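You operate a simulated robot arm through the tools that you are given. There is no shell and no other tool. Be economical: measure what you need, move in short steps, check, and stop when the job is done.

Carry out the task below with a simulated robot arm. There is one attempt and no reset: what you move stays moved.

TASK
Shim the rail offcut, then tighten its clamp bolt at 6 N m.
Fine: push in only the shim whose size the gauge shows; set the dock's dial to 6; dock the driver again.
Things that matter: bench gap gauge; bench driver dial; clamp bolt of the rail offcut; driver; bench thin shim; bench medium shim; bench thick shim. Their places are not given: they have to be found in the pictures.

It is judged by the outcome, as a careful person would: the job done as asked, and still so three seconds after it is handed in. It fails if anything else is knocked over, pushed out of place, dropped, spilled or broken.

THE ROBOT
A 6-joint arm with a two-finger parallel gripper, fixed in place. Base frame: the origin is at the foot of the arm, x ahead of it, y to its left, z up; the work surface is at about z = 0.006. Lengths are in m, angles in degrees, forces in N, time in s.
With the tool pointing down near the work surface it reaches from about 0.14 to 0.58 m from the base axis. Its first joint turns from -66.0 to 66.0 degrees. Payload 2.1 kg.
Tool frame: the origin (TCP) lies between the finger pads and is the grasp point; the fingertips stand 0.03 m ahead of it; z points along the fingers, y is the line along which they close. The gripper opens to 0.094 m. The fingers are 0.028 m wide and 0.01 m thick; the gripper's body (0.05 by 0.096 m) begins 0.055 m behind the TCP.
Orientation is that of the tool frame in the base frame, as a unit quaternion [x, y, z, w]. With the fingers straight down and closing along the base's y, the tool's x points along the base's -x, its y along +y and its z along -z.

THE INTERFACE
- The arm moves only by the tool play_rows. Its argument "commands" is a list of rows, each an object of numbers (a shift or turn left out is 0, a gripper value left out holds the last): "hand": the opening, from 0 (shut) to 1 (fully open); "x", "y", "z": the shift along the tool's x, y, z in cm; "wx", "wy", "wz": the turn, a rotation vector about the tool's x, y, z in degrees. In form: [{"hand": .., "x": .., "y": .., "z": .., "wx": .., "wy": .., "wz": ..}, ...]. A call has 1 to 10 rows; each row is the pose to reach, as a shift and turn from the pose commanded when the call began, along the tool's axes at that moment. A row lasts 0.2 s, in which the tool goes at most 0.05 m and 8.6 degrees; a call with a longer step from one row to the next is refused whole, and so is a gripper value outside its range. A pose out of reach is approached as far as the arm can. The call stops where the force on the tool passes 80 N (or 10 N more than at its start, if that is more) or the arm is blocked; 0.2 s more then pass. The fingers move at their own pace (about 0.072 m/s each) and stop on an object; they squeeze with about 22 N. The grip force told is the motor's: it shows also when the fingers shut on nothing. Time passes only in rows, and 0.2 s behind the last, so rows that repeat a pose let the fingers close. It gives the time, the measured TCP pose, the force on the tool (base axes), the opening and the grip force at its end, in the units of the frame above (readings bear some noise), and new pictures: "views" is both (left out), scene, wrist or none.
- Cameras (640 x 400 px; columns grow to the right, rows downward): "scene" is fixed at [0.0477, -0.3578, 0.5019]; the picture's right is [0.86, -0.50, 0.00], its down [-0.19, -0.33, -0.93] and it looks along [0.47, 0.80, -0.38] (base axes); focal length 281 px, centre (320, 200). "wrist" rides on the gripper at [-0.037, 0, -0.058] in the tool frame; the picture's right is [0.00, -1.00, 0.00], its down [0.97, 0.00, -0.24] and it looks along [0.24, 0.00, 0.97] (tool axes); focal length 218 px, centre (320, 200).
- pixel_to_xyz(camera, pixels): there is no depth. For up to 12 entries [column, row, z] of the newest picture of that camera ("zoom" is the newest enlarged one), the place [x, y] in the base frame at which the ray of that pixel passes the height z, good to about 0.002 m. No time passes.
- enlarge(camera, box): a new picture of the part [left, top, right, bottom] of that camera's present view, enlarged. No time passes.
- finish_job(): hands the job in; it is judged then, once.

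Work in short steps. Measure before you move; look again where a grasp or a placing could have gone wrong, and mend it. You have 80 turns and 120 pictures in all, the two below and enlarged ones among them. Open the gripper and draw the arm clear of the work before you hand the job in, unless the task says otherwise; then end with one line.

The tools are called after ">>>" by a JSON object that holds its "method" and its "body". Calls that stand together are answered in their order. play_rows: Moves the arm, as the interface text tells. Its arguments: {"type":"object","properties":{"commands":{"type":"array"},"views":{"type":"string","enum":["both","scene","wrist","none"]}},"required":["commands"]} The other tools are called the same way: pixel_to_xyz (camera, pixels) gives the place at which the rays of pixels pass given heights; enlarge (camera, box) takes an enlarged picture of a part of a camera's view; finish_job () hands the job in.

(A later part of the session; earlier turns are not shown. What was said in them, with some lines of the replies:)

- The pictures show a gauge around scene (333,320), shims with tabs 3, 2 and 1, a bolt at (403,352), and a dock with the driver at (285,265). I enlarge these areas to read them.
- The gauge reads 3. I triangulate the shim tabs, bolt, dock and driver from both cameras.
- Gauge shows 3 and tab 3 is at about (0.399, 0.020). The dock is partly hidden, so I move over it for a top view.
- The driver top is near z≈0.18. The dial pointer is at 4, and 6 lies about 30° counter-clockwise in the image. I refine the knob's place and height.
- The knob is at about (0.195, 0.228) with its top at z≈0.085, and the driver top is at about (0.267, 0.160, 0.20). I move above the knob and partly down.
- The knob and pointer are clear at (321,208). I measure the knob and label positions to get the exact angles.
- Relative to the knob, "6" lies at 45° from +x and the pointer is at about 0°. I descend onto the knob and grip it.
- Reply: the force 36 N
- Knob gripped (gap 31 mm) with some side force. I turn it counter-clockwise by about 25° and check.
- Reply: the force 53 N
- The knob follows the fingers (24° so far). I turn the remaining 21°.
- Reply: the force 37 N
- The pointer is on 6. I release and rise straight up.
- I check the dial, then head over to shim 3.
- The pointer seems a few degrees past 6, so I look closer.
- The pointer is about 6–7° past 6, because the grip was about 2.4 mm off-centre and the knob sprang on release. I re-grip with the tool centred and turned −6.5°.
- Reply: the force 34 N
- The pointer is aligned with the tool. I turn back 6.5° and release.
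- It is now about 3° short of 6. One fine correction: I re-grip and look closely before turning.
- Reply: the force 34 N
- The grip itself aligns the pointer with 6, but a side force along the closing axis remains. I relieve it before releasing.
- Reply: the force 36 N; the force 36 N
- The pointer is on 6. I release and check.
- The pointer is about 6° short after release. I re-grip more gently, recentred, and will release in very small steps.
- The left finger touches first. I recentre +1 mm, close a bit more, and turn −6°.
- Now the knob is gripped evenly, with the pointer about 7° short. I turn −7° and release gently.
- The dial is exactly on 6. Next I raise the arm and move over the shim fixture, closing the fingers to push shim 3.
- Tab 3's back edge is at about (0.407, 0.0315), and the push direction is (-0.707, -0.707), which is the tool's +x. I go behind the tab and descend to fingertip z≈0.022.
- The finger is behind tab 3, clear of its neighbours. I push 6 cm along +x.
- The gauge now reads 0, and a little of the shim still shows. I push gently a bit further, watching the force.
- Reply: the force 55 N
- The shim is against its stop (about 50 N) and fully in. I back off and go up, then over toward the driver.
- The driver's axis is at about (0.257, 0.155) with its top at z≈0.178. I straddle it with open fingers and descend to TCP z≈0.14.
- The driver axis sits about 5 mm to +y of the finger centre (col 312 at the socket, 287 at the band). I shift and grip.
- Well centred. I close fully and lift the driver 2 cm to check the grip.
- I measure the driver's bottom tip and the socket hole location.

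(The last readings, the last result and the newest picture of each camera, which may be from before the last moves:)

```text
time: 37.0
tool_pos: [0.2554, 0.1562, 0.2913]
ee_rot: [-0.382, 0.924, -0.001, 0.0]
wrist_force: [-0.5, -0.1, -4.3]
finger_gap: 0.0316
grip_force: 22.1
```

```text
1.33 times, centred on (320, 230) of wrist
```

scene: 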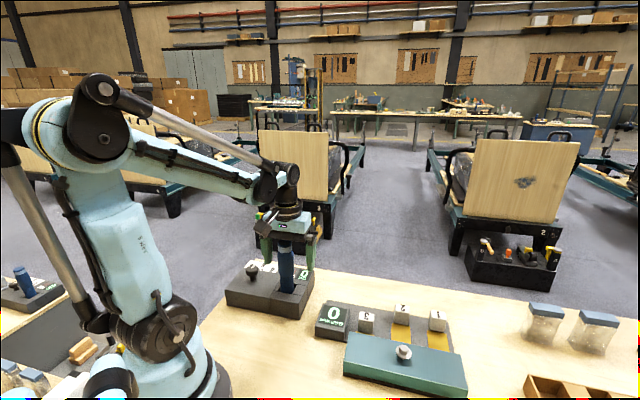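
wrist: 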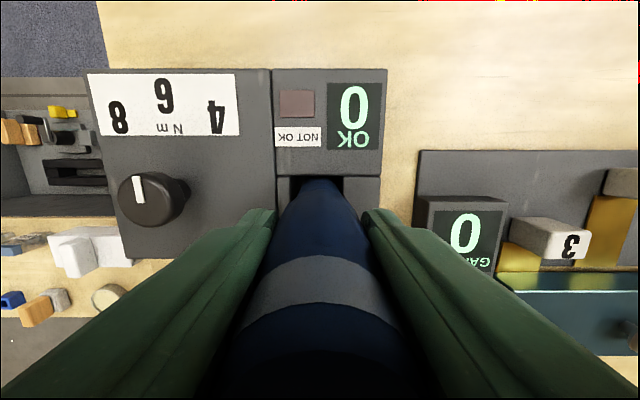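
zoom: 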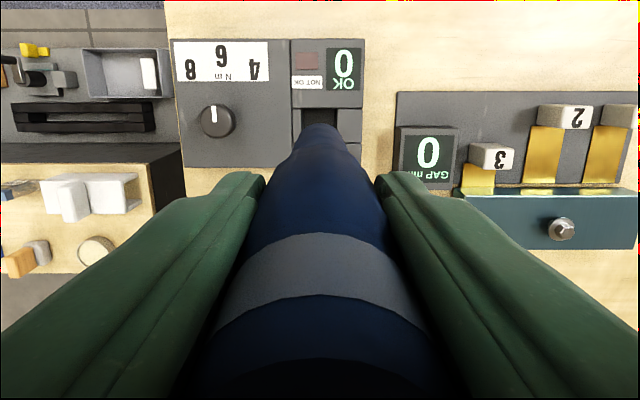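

The driver hangs straight, with its tip about 0.134 m below the TCP (it stood on the bench in the dock at TCP z=0.1405). I carry it to above the bolt at about (0.366, −0.112).

>>> {"method": "play_rows", "body": {"commands": [{"x": 1.6, "y": -3.8}, {"x": 3.2, "y": -7.7}, {"x": 4.8, "y": -11.5}, {"x": 6.4, "y": -15.4}, {"x": 8, "y": -19.2}, {"x": 9.6, "y": -23}, {"x": 11.1, "y": -26.8}, {"x": 11.1, "y": -26.8}, {"x": 11.1, "y": -26.8}]}}

>>> {"method": "enlarge", "body": {"camera": "scene", "box": [320, 220, 480, 390]}}

>>> {"method": "enlarge", "body": {"camera": "wrist", "box": [240, 60, 400, 240]}}

```text
time: 39.0
tool_pos: [0.368, -0.114, 0.2913]
ee_rot: [-0.382, 0.924, -0.001, 0.001]
wrist_force: [0.1, 0.8, -4.1]
finger_gap: 0.0315
grip_force: 22.0
```

scene: 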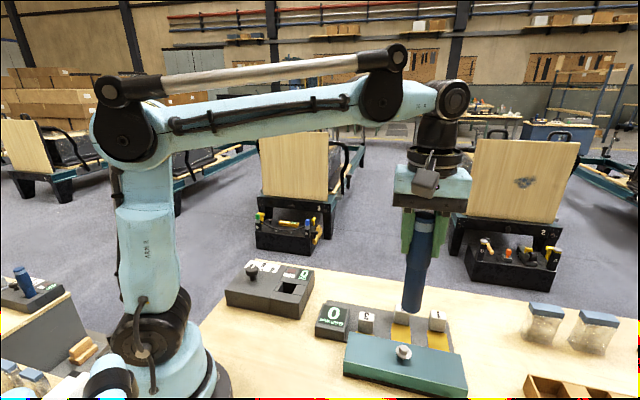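
wrist: 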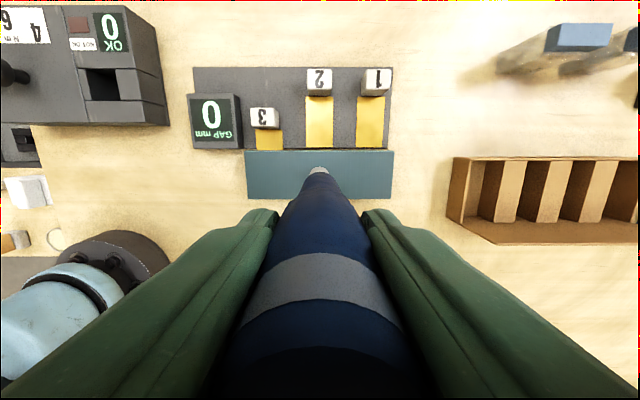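

```text
2.35 times, centred on (400, 305) of scene
```

zoom: 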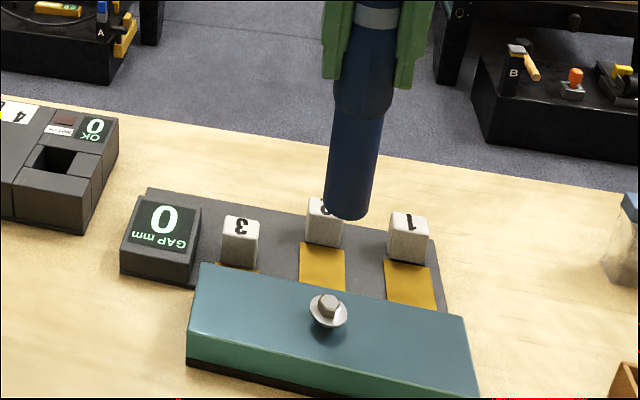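

```text
2.22 times, centred on (320, 150) of wrist
```

zoom: 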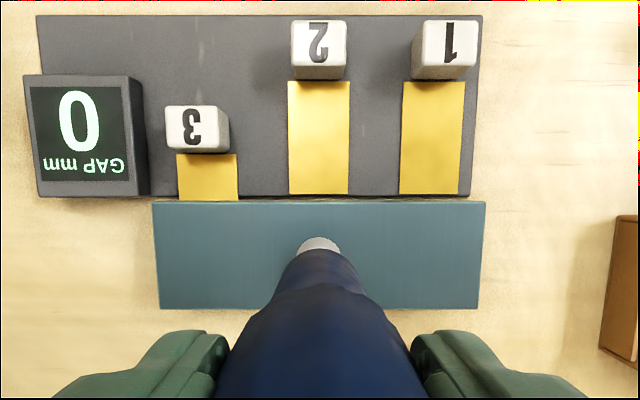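

>>> {"method": "pixel_to_xyz", "body": {"camera": "wrist", "pixels": [[244.3, 150.9, 0.05], [394.3, 150.9, 0.05], [391.2, 198.6, 0.05], [247.9, 198.6, 0.05], [320, 166.5, 0.05], [309.6, 172, 0.05], [330, 172, 0.05]]}}

>>> {"method": "enlarge", "body": {"camera": "scene", "box": [380, 290, 430, 370]}}

>>> {"method": "pixel_to_xyz", "body": {"camera": "scene", "pixels": [[404.3, 347.6, 0.06], [404.3, 347.6, 0.07], [403.4, 353, 0.05], [403.4, 353, 0.055], [403.4, 353, 0.06], [412, 309, 0.15], [412, 309, 0.16]]}}

```text
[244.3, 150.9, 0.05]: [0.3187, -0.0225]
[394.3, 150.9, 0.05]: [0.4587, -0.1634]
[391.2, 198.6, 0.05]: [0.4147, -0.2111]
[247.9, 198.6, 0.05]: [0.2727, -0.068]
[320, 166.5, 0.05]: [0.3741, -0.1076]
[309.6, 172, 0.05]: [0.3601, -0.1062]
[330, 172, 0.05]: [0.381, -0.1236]
```

```text
5.00 times, centred on (405, 330) of scene
```

zoom: 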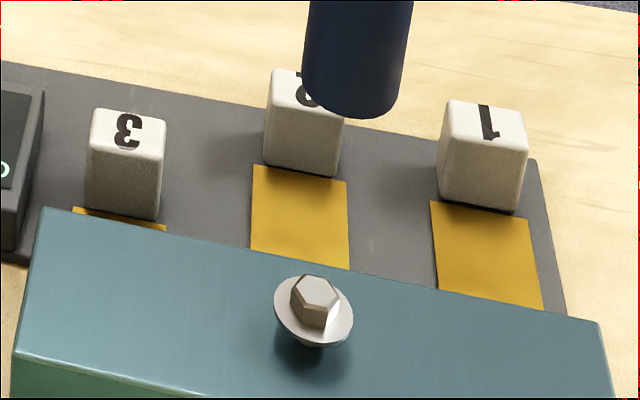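

```text
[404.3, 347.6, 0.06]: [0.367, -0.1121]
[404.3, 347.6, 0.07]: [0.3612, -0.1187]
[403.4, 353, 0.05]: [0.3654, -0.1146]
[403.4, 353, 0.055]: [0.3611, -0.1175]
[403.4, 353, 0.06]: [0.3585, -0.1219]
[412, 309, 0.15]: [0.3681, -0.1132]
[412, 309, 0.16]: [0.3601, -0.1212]
```

The bolt is at about (0.366, −0.115) and the driver tip is close above it. I descend 6.5 cm and look closely.

>>> {"method": "play_rows", "body": {"commands": [{"z": 2.5}, {"z": 5}, {"z": 6.5}, {"z": 6.5}], "views": "none"}}

>>> {"method": "enlarge", "body": {"camera": "scene", "box": [370, 290, 440, 380]}}

>>> {"method": "enlarge", "body": {"camera": "wrist", "box": [240, 60, 400, 260]}}

```text
time: 40.0
tool_pos: [0.3673, -0.114, 0.2259]
ee_rot: [-0.382, 0.924, 0.0, -0.001]
wrist_force: [0.0, -1.0, -4.2]
finger_gap: 0.0315
grip_force: 22.2
```

```text
4.44 times, centred on (405, 335) of scene
```

zoom: 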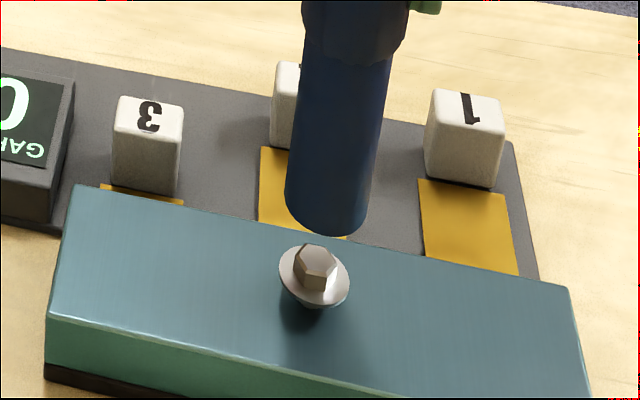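

```text
2.00 times, centred on (320, 160) of wrist
```

zoom: 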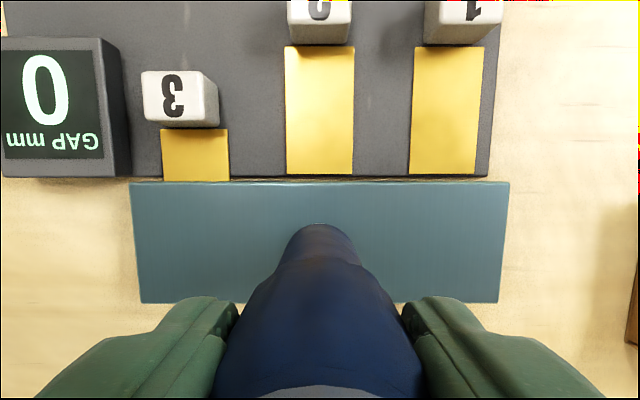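

>>> {"method": "pixel_to_xyz", "body": {"camera": "scene", "pixels": [[406.1, 337.7, 0.086], [406.1, 337.7, 0.092], [404.3, 347.4, 0.062], [404.3, 347.4, 0.067], [403.3, 351.5, 0.054], [403.3, 351.5, 0.058]]}}

```text
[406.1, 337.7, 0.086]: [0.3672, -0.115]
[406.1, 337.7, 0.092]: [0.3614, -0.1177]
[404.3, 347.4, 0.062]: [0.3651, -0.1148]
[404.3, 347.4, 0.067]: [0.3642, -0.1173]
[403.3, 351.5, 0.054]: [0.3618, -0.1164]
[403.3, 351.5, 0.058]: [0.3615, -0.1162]
```

Aligned within about 2 mm. I descend slowly until there is contact.

>>> {"method": "play_rows", "body": {"commands": [{"z": 1}, {"z": 2}, {"z": 2.4}, {"z": 2.8}, {"z": 3.2}, {"z": 3.6}, {"z": 3.6}], "views": "none"}}

>>> {"method": "enlarge", "body": {"camera": "scene", "box": [370, 290, 440, 380]}}

```text
time: 41.6
tool_pos: [0.3667, -0.1137, 0.1904]
ee_rot: [-0.383, 0.924, -0.001, 0.001]
wrist_force: [1.9, 3.3, 21.8]
finger_gap: 0.0317
grip_force: 21.7
```

```text
4.44 times, centred on (405, 335) of scene
```

zoom: 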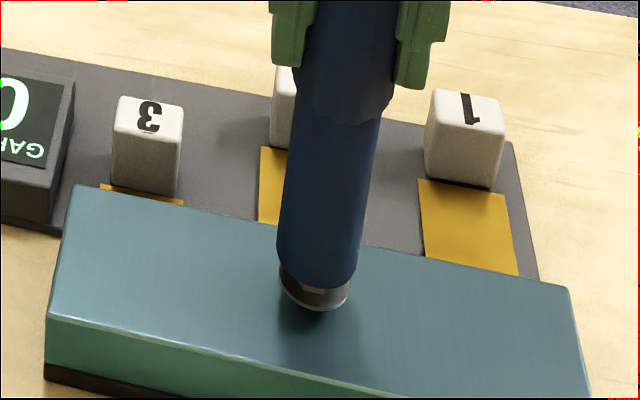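

Contact at about 26 N, with the tip over the hex. I turn clockwise about 24° with light downward pressure and watch the display.

>>> {"method": "play_rows", "body": {"commands": [{"wz": 6, "z": 0.1}, {"wz": 12, "z": 0.2}, {"wz": 18, "z": 0.2}, {"wz": 24, "z": 0.2}, {"wz": 24, "z": 0.2}], "views": "wrist"}}

>>> {"method": "enlarge", "body": {"camera": "scene", "box": [230, 230, 440, 380]}}

```text
time: 42.8
tool_pos: [0.3659, -0.1134, 0.1887]
ee_rot: [-0.181, 0.983, -0.001, 0.001]
wrist_force: [-0.5, 0.1, -3.6]
finger_gap: 0.0315
grip_force: 22.3
```

wrist: 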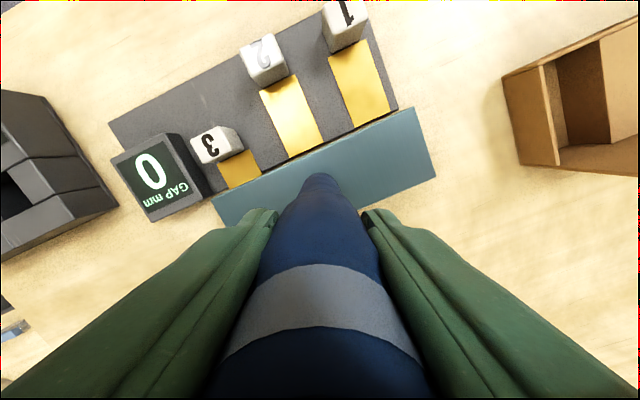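

```text
2.67 times, centred on (335, 305) of scene
```

zoom: 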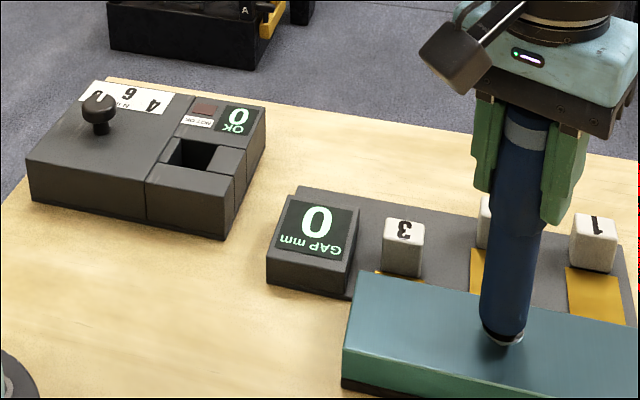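

The force vanished, so the socket dropped onto the hex. I press down to seat it and check the force.

>>> {"method": "play_rows", "body": {"commands": [{"z": 0.3}, {"z": 0.6}, {"z": 0.6}], "views": "none"}}

>>> {"method": "enlarge", "body": {"camera": "scene", "box": [370, 290, 440, 380]}}

```text
time: 43.6
tool_pos: [0.3672, -0.113, 0.1821]
ee_rot: [-0.183, 0.983, -0.001, 0.001]
wrist_force: [1.1, 0.5, -3.6]
finger_gap: 0.0317
grip_force: 22.5
```

```text
4.44 times, centred on (405, 335) of scene
```

zoom: 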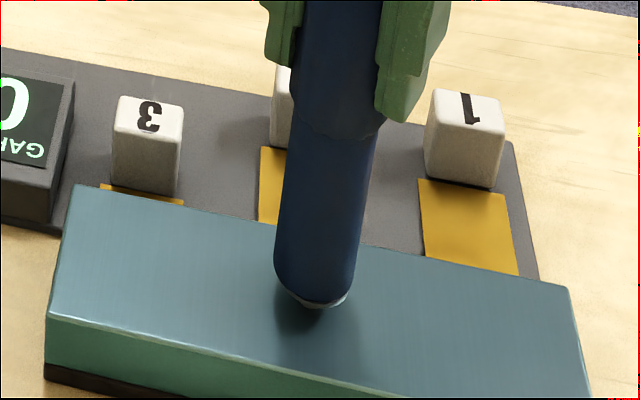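

Sliding over the hex. I go down a bit more, then rotate clockwise.

>>> {"method": "play_rows", "body": {"commands": [{"z": 0.2}, {"z": 0.4}, {"z": 0.4, "wz": 7}, {"z": 0.4, "wz": 14}, {"z": 0.4, "wz": 21}, {"z": 0.4, "wz": 28}, {"z": 0.4, "wz": 28}], "views": "scene"}}

>>> {"method": "enlarge", "body": {"camera": "scene", "box": [230, 230, 440, 380]}}

```text
time: 45.2
tool_pos: [0.3665, -0.1137, 0.1794]
ee_rot: [0.063, 0.998, -0.002, 0.001]
wrist_force: [-0.6, -5.3, -7.4]
finger_gap: 0.0317
grip_force: 22.2
```

scene: 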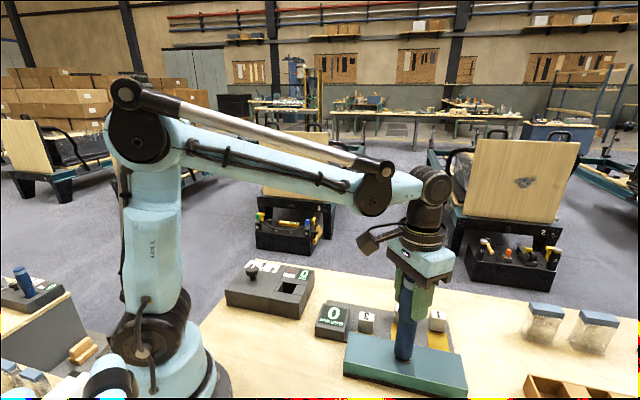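

```text
2.67 times, centred on (335, 305) of scene
```

zoom: 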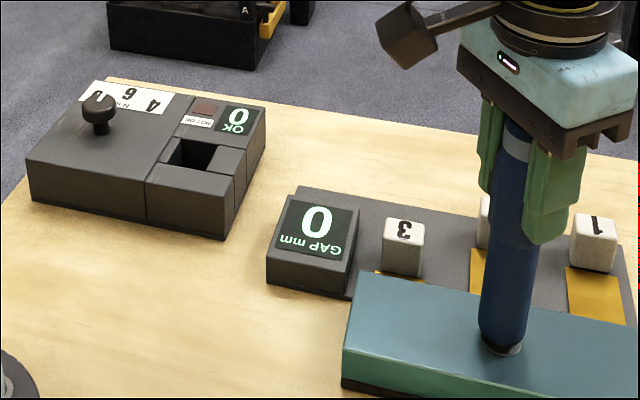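

Turning continues with low resistance. Another 56° clockwise, following down a little.

>>> {"method": "play_rows", "body": {"commands": [{"z": 0.1, "wz": 8}, {"z": 0.15, "wz": 16}, {"z": 0.2, "wz": 24}, {"z": 0.2, "wz": 32}, {"z": 0.2, "wz": 40}, {"z": 0.2, "wz": 48}, {"z": 0.2, "wz": 56}, {"z": 0.2, "wz": 56}], "views": "wrist"}}

>>> {"method": "enlarge", "body": {"camera": "scene", "box": [230, 230, 440, 380]}}

```text
time: 47.0
tool_pos: [0.3664, -0.1137, 0.1757]
ee_rot: [0.523, 0.852, 0.0, 0.0]
wrist_force: [-5.1, -4.6, -5.2]
finger_gap: 0.0319
grip_force: 21.9
```

wrist: 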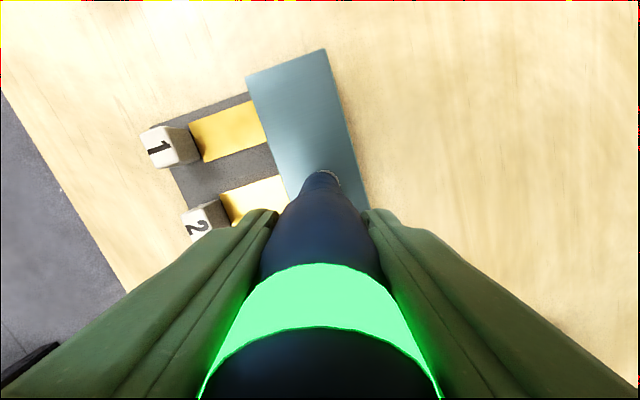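

```text
2.67 times, centred on (335, 305) of scene
```

zoom: 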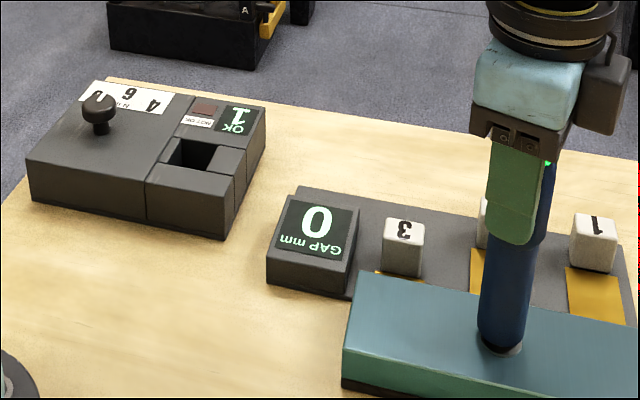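

The band is green and the dock shows OK 1, so the bolt is tightened. I lift straight up off it.

>>> {"method": "play_rows", "body": {"commands": [{"z": -1}, {"z": -3}, {"z": -6}, {"z": -10}, {"z": -12}, {"z": -12, "wz": -8}, {"z": -12, "wz": -16}, {"z": -12, "wz": -24}, {"z": -12, "wz": -32}, {"z": -12, "wz": -40}], "views": "scene"}}

>>> {"method": "play_rows", "body": {"commands": [{"wz": -8.5}, {"wz": -17}, {"wz": -25.5}, {"wz": -34}, {"wz": -42.5}, {"wz": -51}, {"wz": -59.5}, {"wz": -68}, {"wz": -68}]}}

```text
time: 49.2
tool_pos: [0.366, -0.113, 0.2956]
ee_rot: [0.199, 0.98, 0.0, 0.001]
wrist_force: [-0.4, 0.5, -3.8]
finger_gap: 0.0318
grip_force: 21.8
```

scene: 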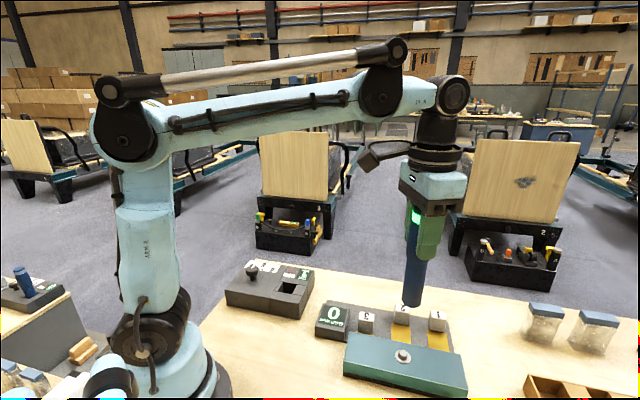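

```text
time: 51.2
tool_pos: [0.3665, -0.1129, 0.2967]
ee_rot: [-0.383, 0.924, 0.0, 0.0]
wrist_force: [0.4, -0.5, -3.5]
finger_gap: 0.0316
grip_force: 22.1
```

scene: 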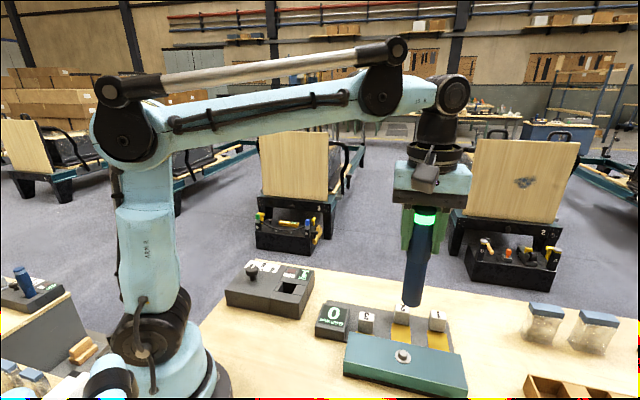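
wrist: 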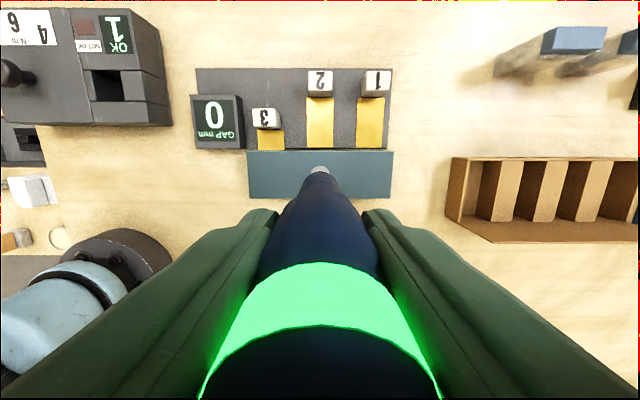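

The yaw is restored and the driver is straight. I carry it back above the dock by the reverse shift.

>>> {"method": "play_rows", "body": {"commands": [{"x": -1.6, "y": 3.8}, {"x": -3.2, "y": 7.7}, {"x": -4.8, "y": 11.5}, {"x": -6.4, "y": 15.4}, {"x": -8, "y": 19.2}, {"x": -9.6, "y": 23}, {"x": -11.1, "y": 26.8}, {"x": -11.1, "y": 26.8}, {"x": -11.1, "y": 26.8}], "views": "none"}}

>>> {"method": "enlarge", "body": {"camera": "scene", "box": [210, 140, 350, 330]}}

>>> {"method": "enlarge", "body": {"camera": "wrist", "box": [200, 80, 440, 380]}}

```text
time: 53.2
tool_pos: [0.2551, 0.1544, 0.2963]
ee_rot: [-0.381, 0.924, -0.001, 0.0]
wrist_force: [0.4, -0.1, -4.6]
finger_gap: 0.0315
grip_force: 21.8
```

```text
2.11 times, centred on (280, 235) of scene
```

zoom: 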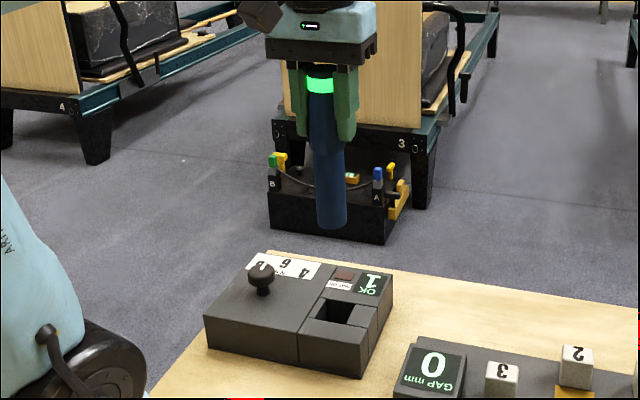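

```text
1.33 times, centred on (320, 230) of wrist
```

zoom: 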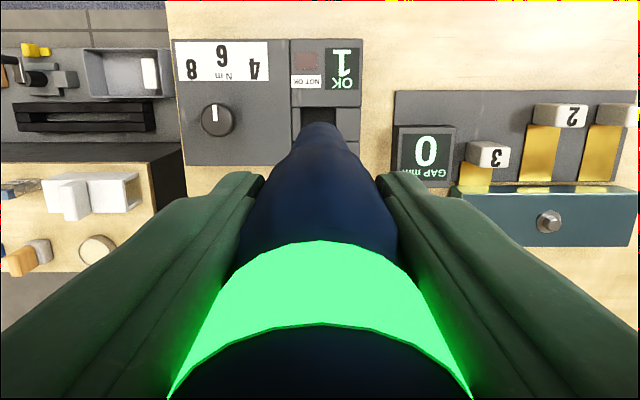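

The driver is back above its hole in the same relative place. I descend to just above the dock and check.

>>> {"method": "play_rows", "body": {"commands": [{"z": 4}, {"z": 8}, {"z": 10}, {"z": 10}], "views": "none"}}

>>> {"method": "enlarge", "body": {"camera": "scene", "box": [240, 230, 340, 330]}}

>>> {"method": "enlarge", "body": {"camera": "wrist", "box": [220, 60, 420, 260]}}

```text
time: 54.2
tool_pos: [0.2549, 0.1558, 0.1932]
ee_rot: [-0.383, 0.924, 0.0, 0.001]
wrist_force: [-0.5, 0.5, -4.0]
finger_gap: 0.0318
grip_force: 22.1
```

```text
4.00 times, centred on (290, 280) of scene
```

zoom: 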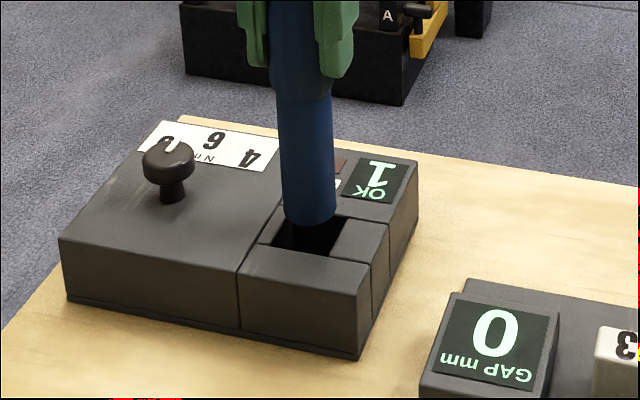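

```text
2.00 times, centred on (320, 160) of wrist
```

zoom: 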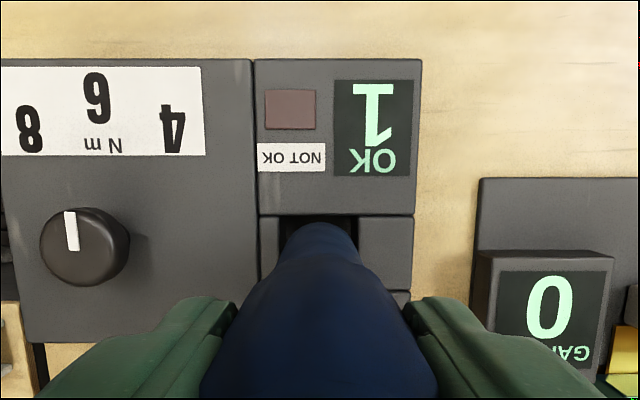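

Aligned with the hole. I lower gradually.

>>> {"method": "play_rows", "body": {"commands": [{"z": 0.8}, {"z": 1.6}, {"z": 2.4}, {"z": 3.2}, {"z": 4}, {"z": 4.4}, {"z": 4.4}], "views": "none"}}

>>> {"method": "enlarge", "body": {"camera": "scene", "box": [240, 230, 340, 330]}}

```text
time: 55.8
tool_pos: [0.2556, 0.1555, 0.1502]
ee_rot: [-0.383, 0.924, -0.001, 0.0]
wrist_force: [0.3, 0.0, -4.5]
finger_gap: 0.0318
grip_force: 22.3
```

```text
4.00 times, centred on (290, 280) of scene
```

zoom: 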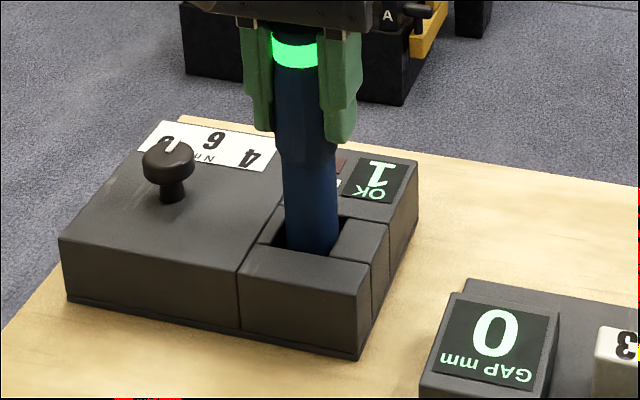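

The driver is sliding into the hole without force. I continue in 2–3 mm steps to the bottom.

>>> {"method": "play_rows", "body": {"commands": [{"z": 0.2}, {"z": 0.4}, {"z": 0.6}, {"z": 0.6}], "views": "none"}}

```text
time: 56.8
tool_pos: [0.2558, 0.1535, 0.1451]
ee_rot: [-0.382, 0.924, -0.001, 0.0]
wrist_force: [-4.1, 3.8, -1.5]
finger_gap: 0.0317
grip_force: 21.9
```

>>> {"method": "play_rows", "body": {"commands": [{"z": 0.15}, {"z": 0.3}, {"z": 0.3}], "views": "none"}}

>>> {"method": "enlarge", "body": {"camera": "scene", "box": [240, 230, 340, 330]}}

```text
time: 57.6
tool_pos: [0.2546, 0.1536, 0.143]
ee_rot: [-0.382, 0.924, -0.001, 0.001]
wrist_force: [-4.3, 4.4, 1.4]
finger_gap: 0.0318
grip_force: 22.2
```

```text
4.00 times, centred on (290, 280) of scene
```

zoom: 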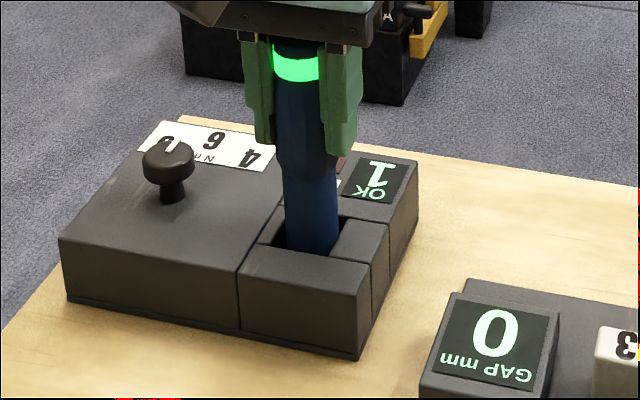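

>>> {"method": "play_rows", "body": {"commands": [{"z": 0.15}, {"z": 0.3}, {"z": 0.3}], "views": "none"}}

```text
time: 58.4
tool_pos: [0.255, 0.1548, 0.1392]
ee_rot: [-0.382, 0.924, 0.0, 0.001]
wrist_force: [-3.7, 3.3, -1.3]
finger_gap: 0.0318
grip_force: 22.3
```

>>> {"method": "play_rows", "body": {"commands": [{"z": 0.2}, {"z": 0.4}, {"z": 0.4}], "views": "none"}}

>>> {"method": "enlarge", "body": {"camera": "scene", "box": [240, 230, 340, 330]}}

```text
time: 59.2
tool_pos: [0.257, 0.1545, 0.1366]
ee_rot: [-0.382, 0.924, -0.001, 0.001]
wrist_force: [-3.8, 3.3, -0.1]
finger_gap: 0.0318
grip_force: 22.3
```

```text
4.00 times, centred on (290, 280) of scene
```

zoom: 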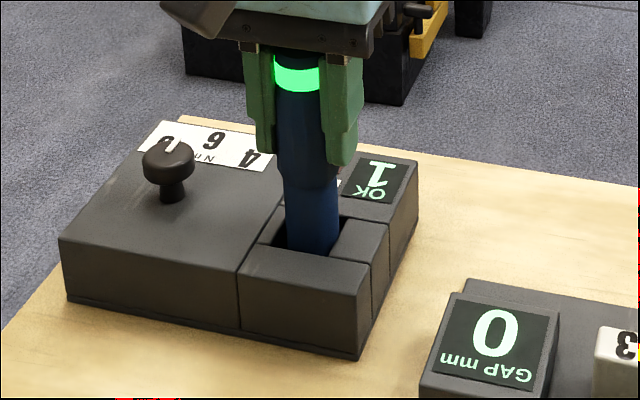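

The band's lower edge is at about (284, 252), matching its original (285.5, 251.6). I nudge 2 mm more and check the force.

>>> {"method": "play_rows", "body": {"commands": [{"z": 0.2}, {"z": 0.2}], "views": "none"}}

```text
time: 59.8
tool_pos: [0.2558, 0.155, 0.1346]
ee_rot: [-0.382, 0.924, -0.001, 0.001]
wrist_force: [-7.4, 2.3, 38.7]
finger_gap: 0.0319
grip_force: 22.2
```

Bottomed out (39 N). I ease off 1.5 mm and open gently.

>>> {"method": "play_rows", "body": {"commands": [{"z": -0.15}, {"z": -0.15, "hand": 0.32}, {"z": -0.15, "hand": 0.36}, {"z": -0.15, "hand": 0.45}, {"z": -0.15, "hand": 0.8}, {"z": -0.15, "hand": 0.8}]}}

```text
time: 61.2
tool_pos: [0.2562, 0.155, 0.1347]
ee_rot: [-0.382, 0.924, -0.001, 0.0]
wrist_force: [0.0, 0.3, 0.5]
finger_gap: 0.0751
grip_force: 0.1
```

scene: 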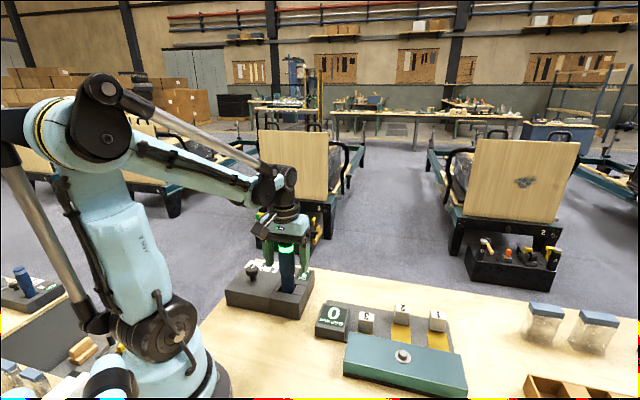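
wrist: 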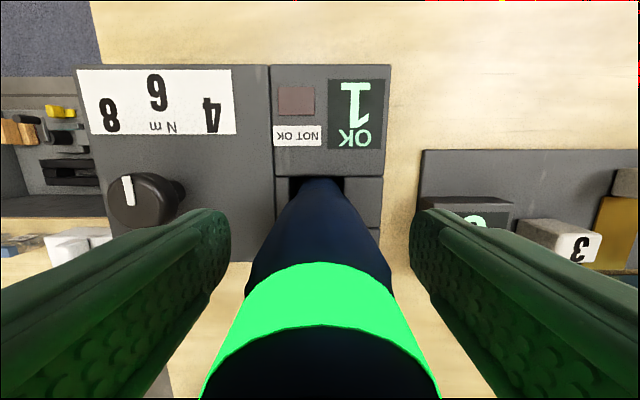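

The driver stands free in the dock. I rise straight up and then look at the whole result.

>>> {"method": "play_rows", "body": {"commands": [{"z": -2}, {"z": -6}, {"z": -11}, {"z": -16}, {"z": -20}, {"z": -20, "hand": 1}, {"z": -20}]}}

>>> {"method": "enlarge", "body": {"camera": "scene", "box": [210, 220, 480, 400]}}

>>> {"method": "enlarge", "body": {"camera": "wrist", "box": [220, 80, 420, 220]}}

```text
time: 62.8
tool_pos: [0.2551, 0.1563, 0.3361]
ee_rot: [-0.383, 0.924, 0.0, 0.001]
wrist_force: [0.1, -0.2, 0.3]
finger_gap: 0.094
grip_force: 0.1
```

scene: 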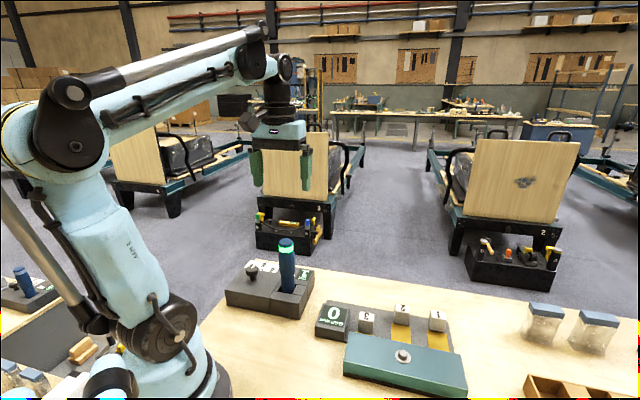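
wrist: 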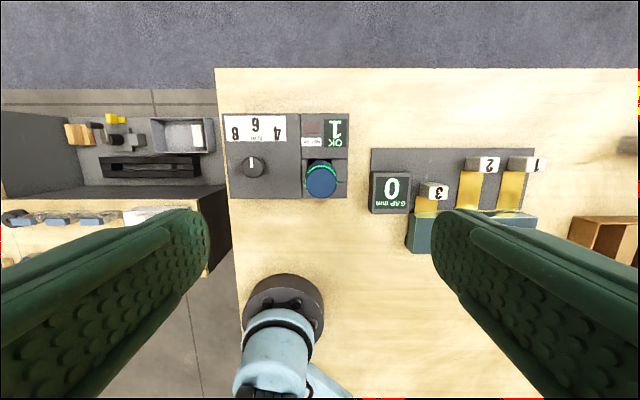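

```text
2.22 times, centred on (345, 310) of scene
```

zoom: 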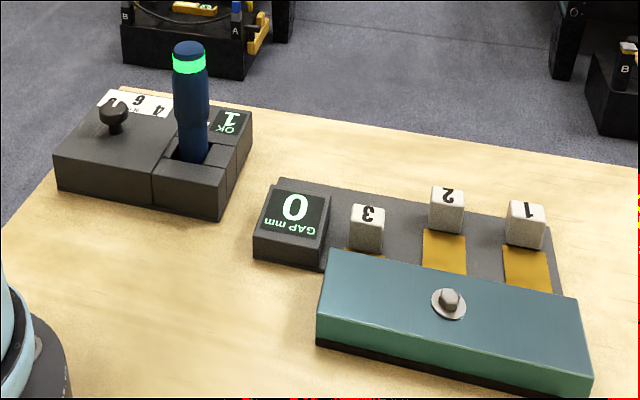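

```text
2.86 times, centred on (320, 150) of wrist
```

zoom: 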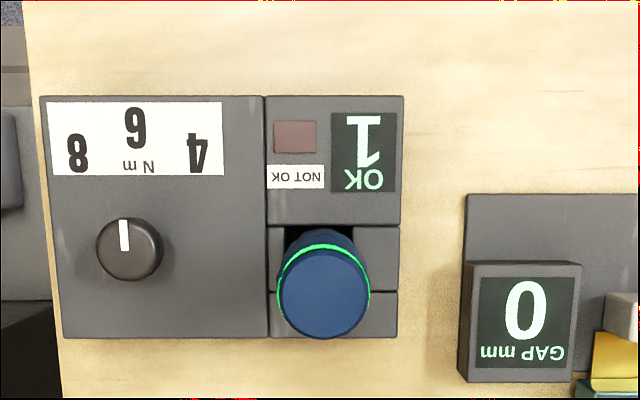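

The dock shows OK 1 with the dial on 6. The gauge reads 0, only shim 3 is pushed in, the bolt is down, the driver is docked and the arm is clear, so I hand in.

>>> {"method": "finish_job", "body": {}}

```text
The job is handed in.
```

The job is done and handed in: shim 3 is pushed in and the gap gauge reads 0, the dial is on 6, the clamp bolt is tightened (the dock shows OK 1), and the driver is back in its dock.
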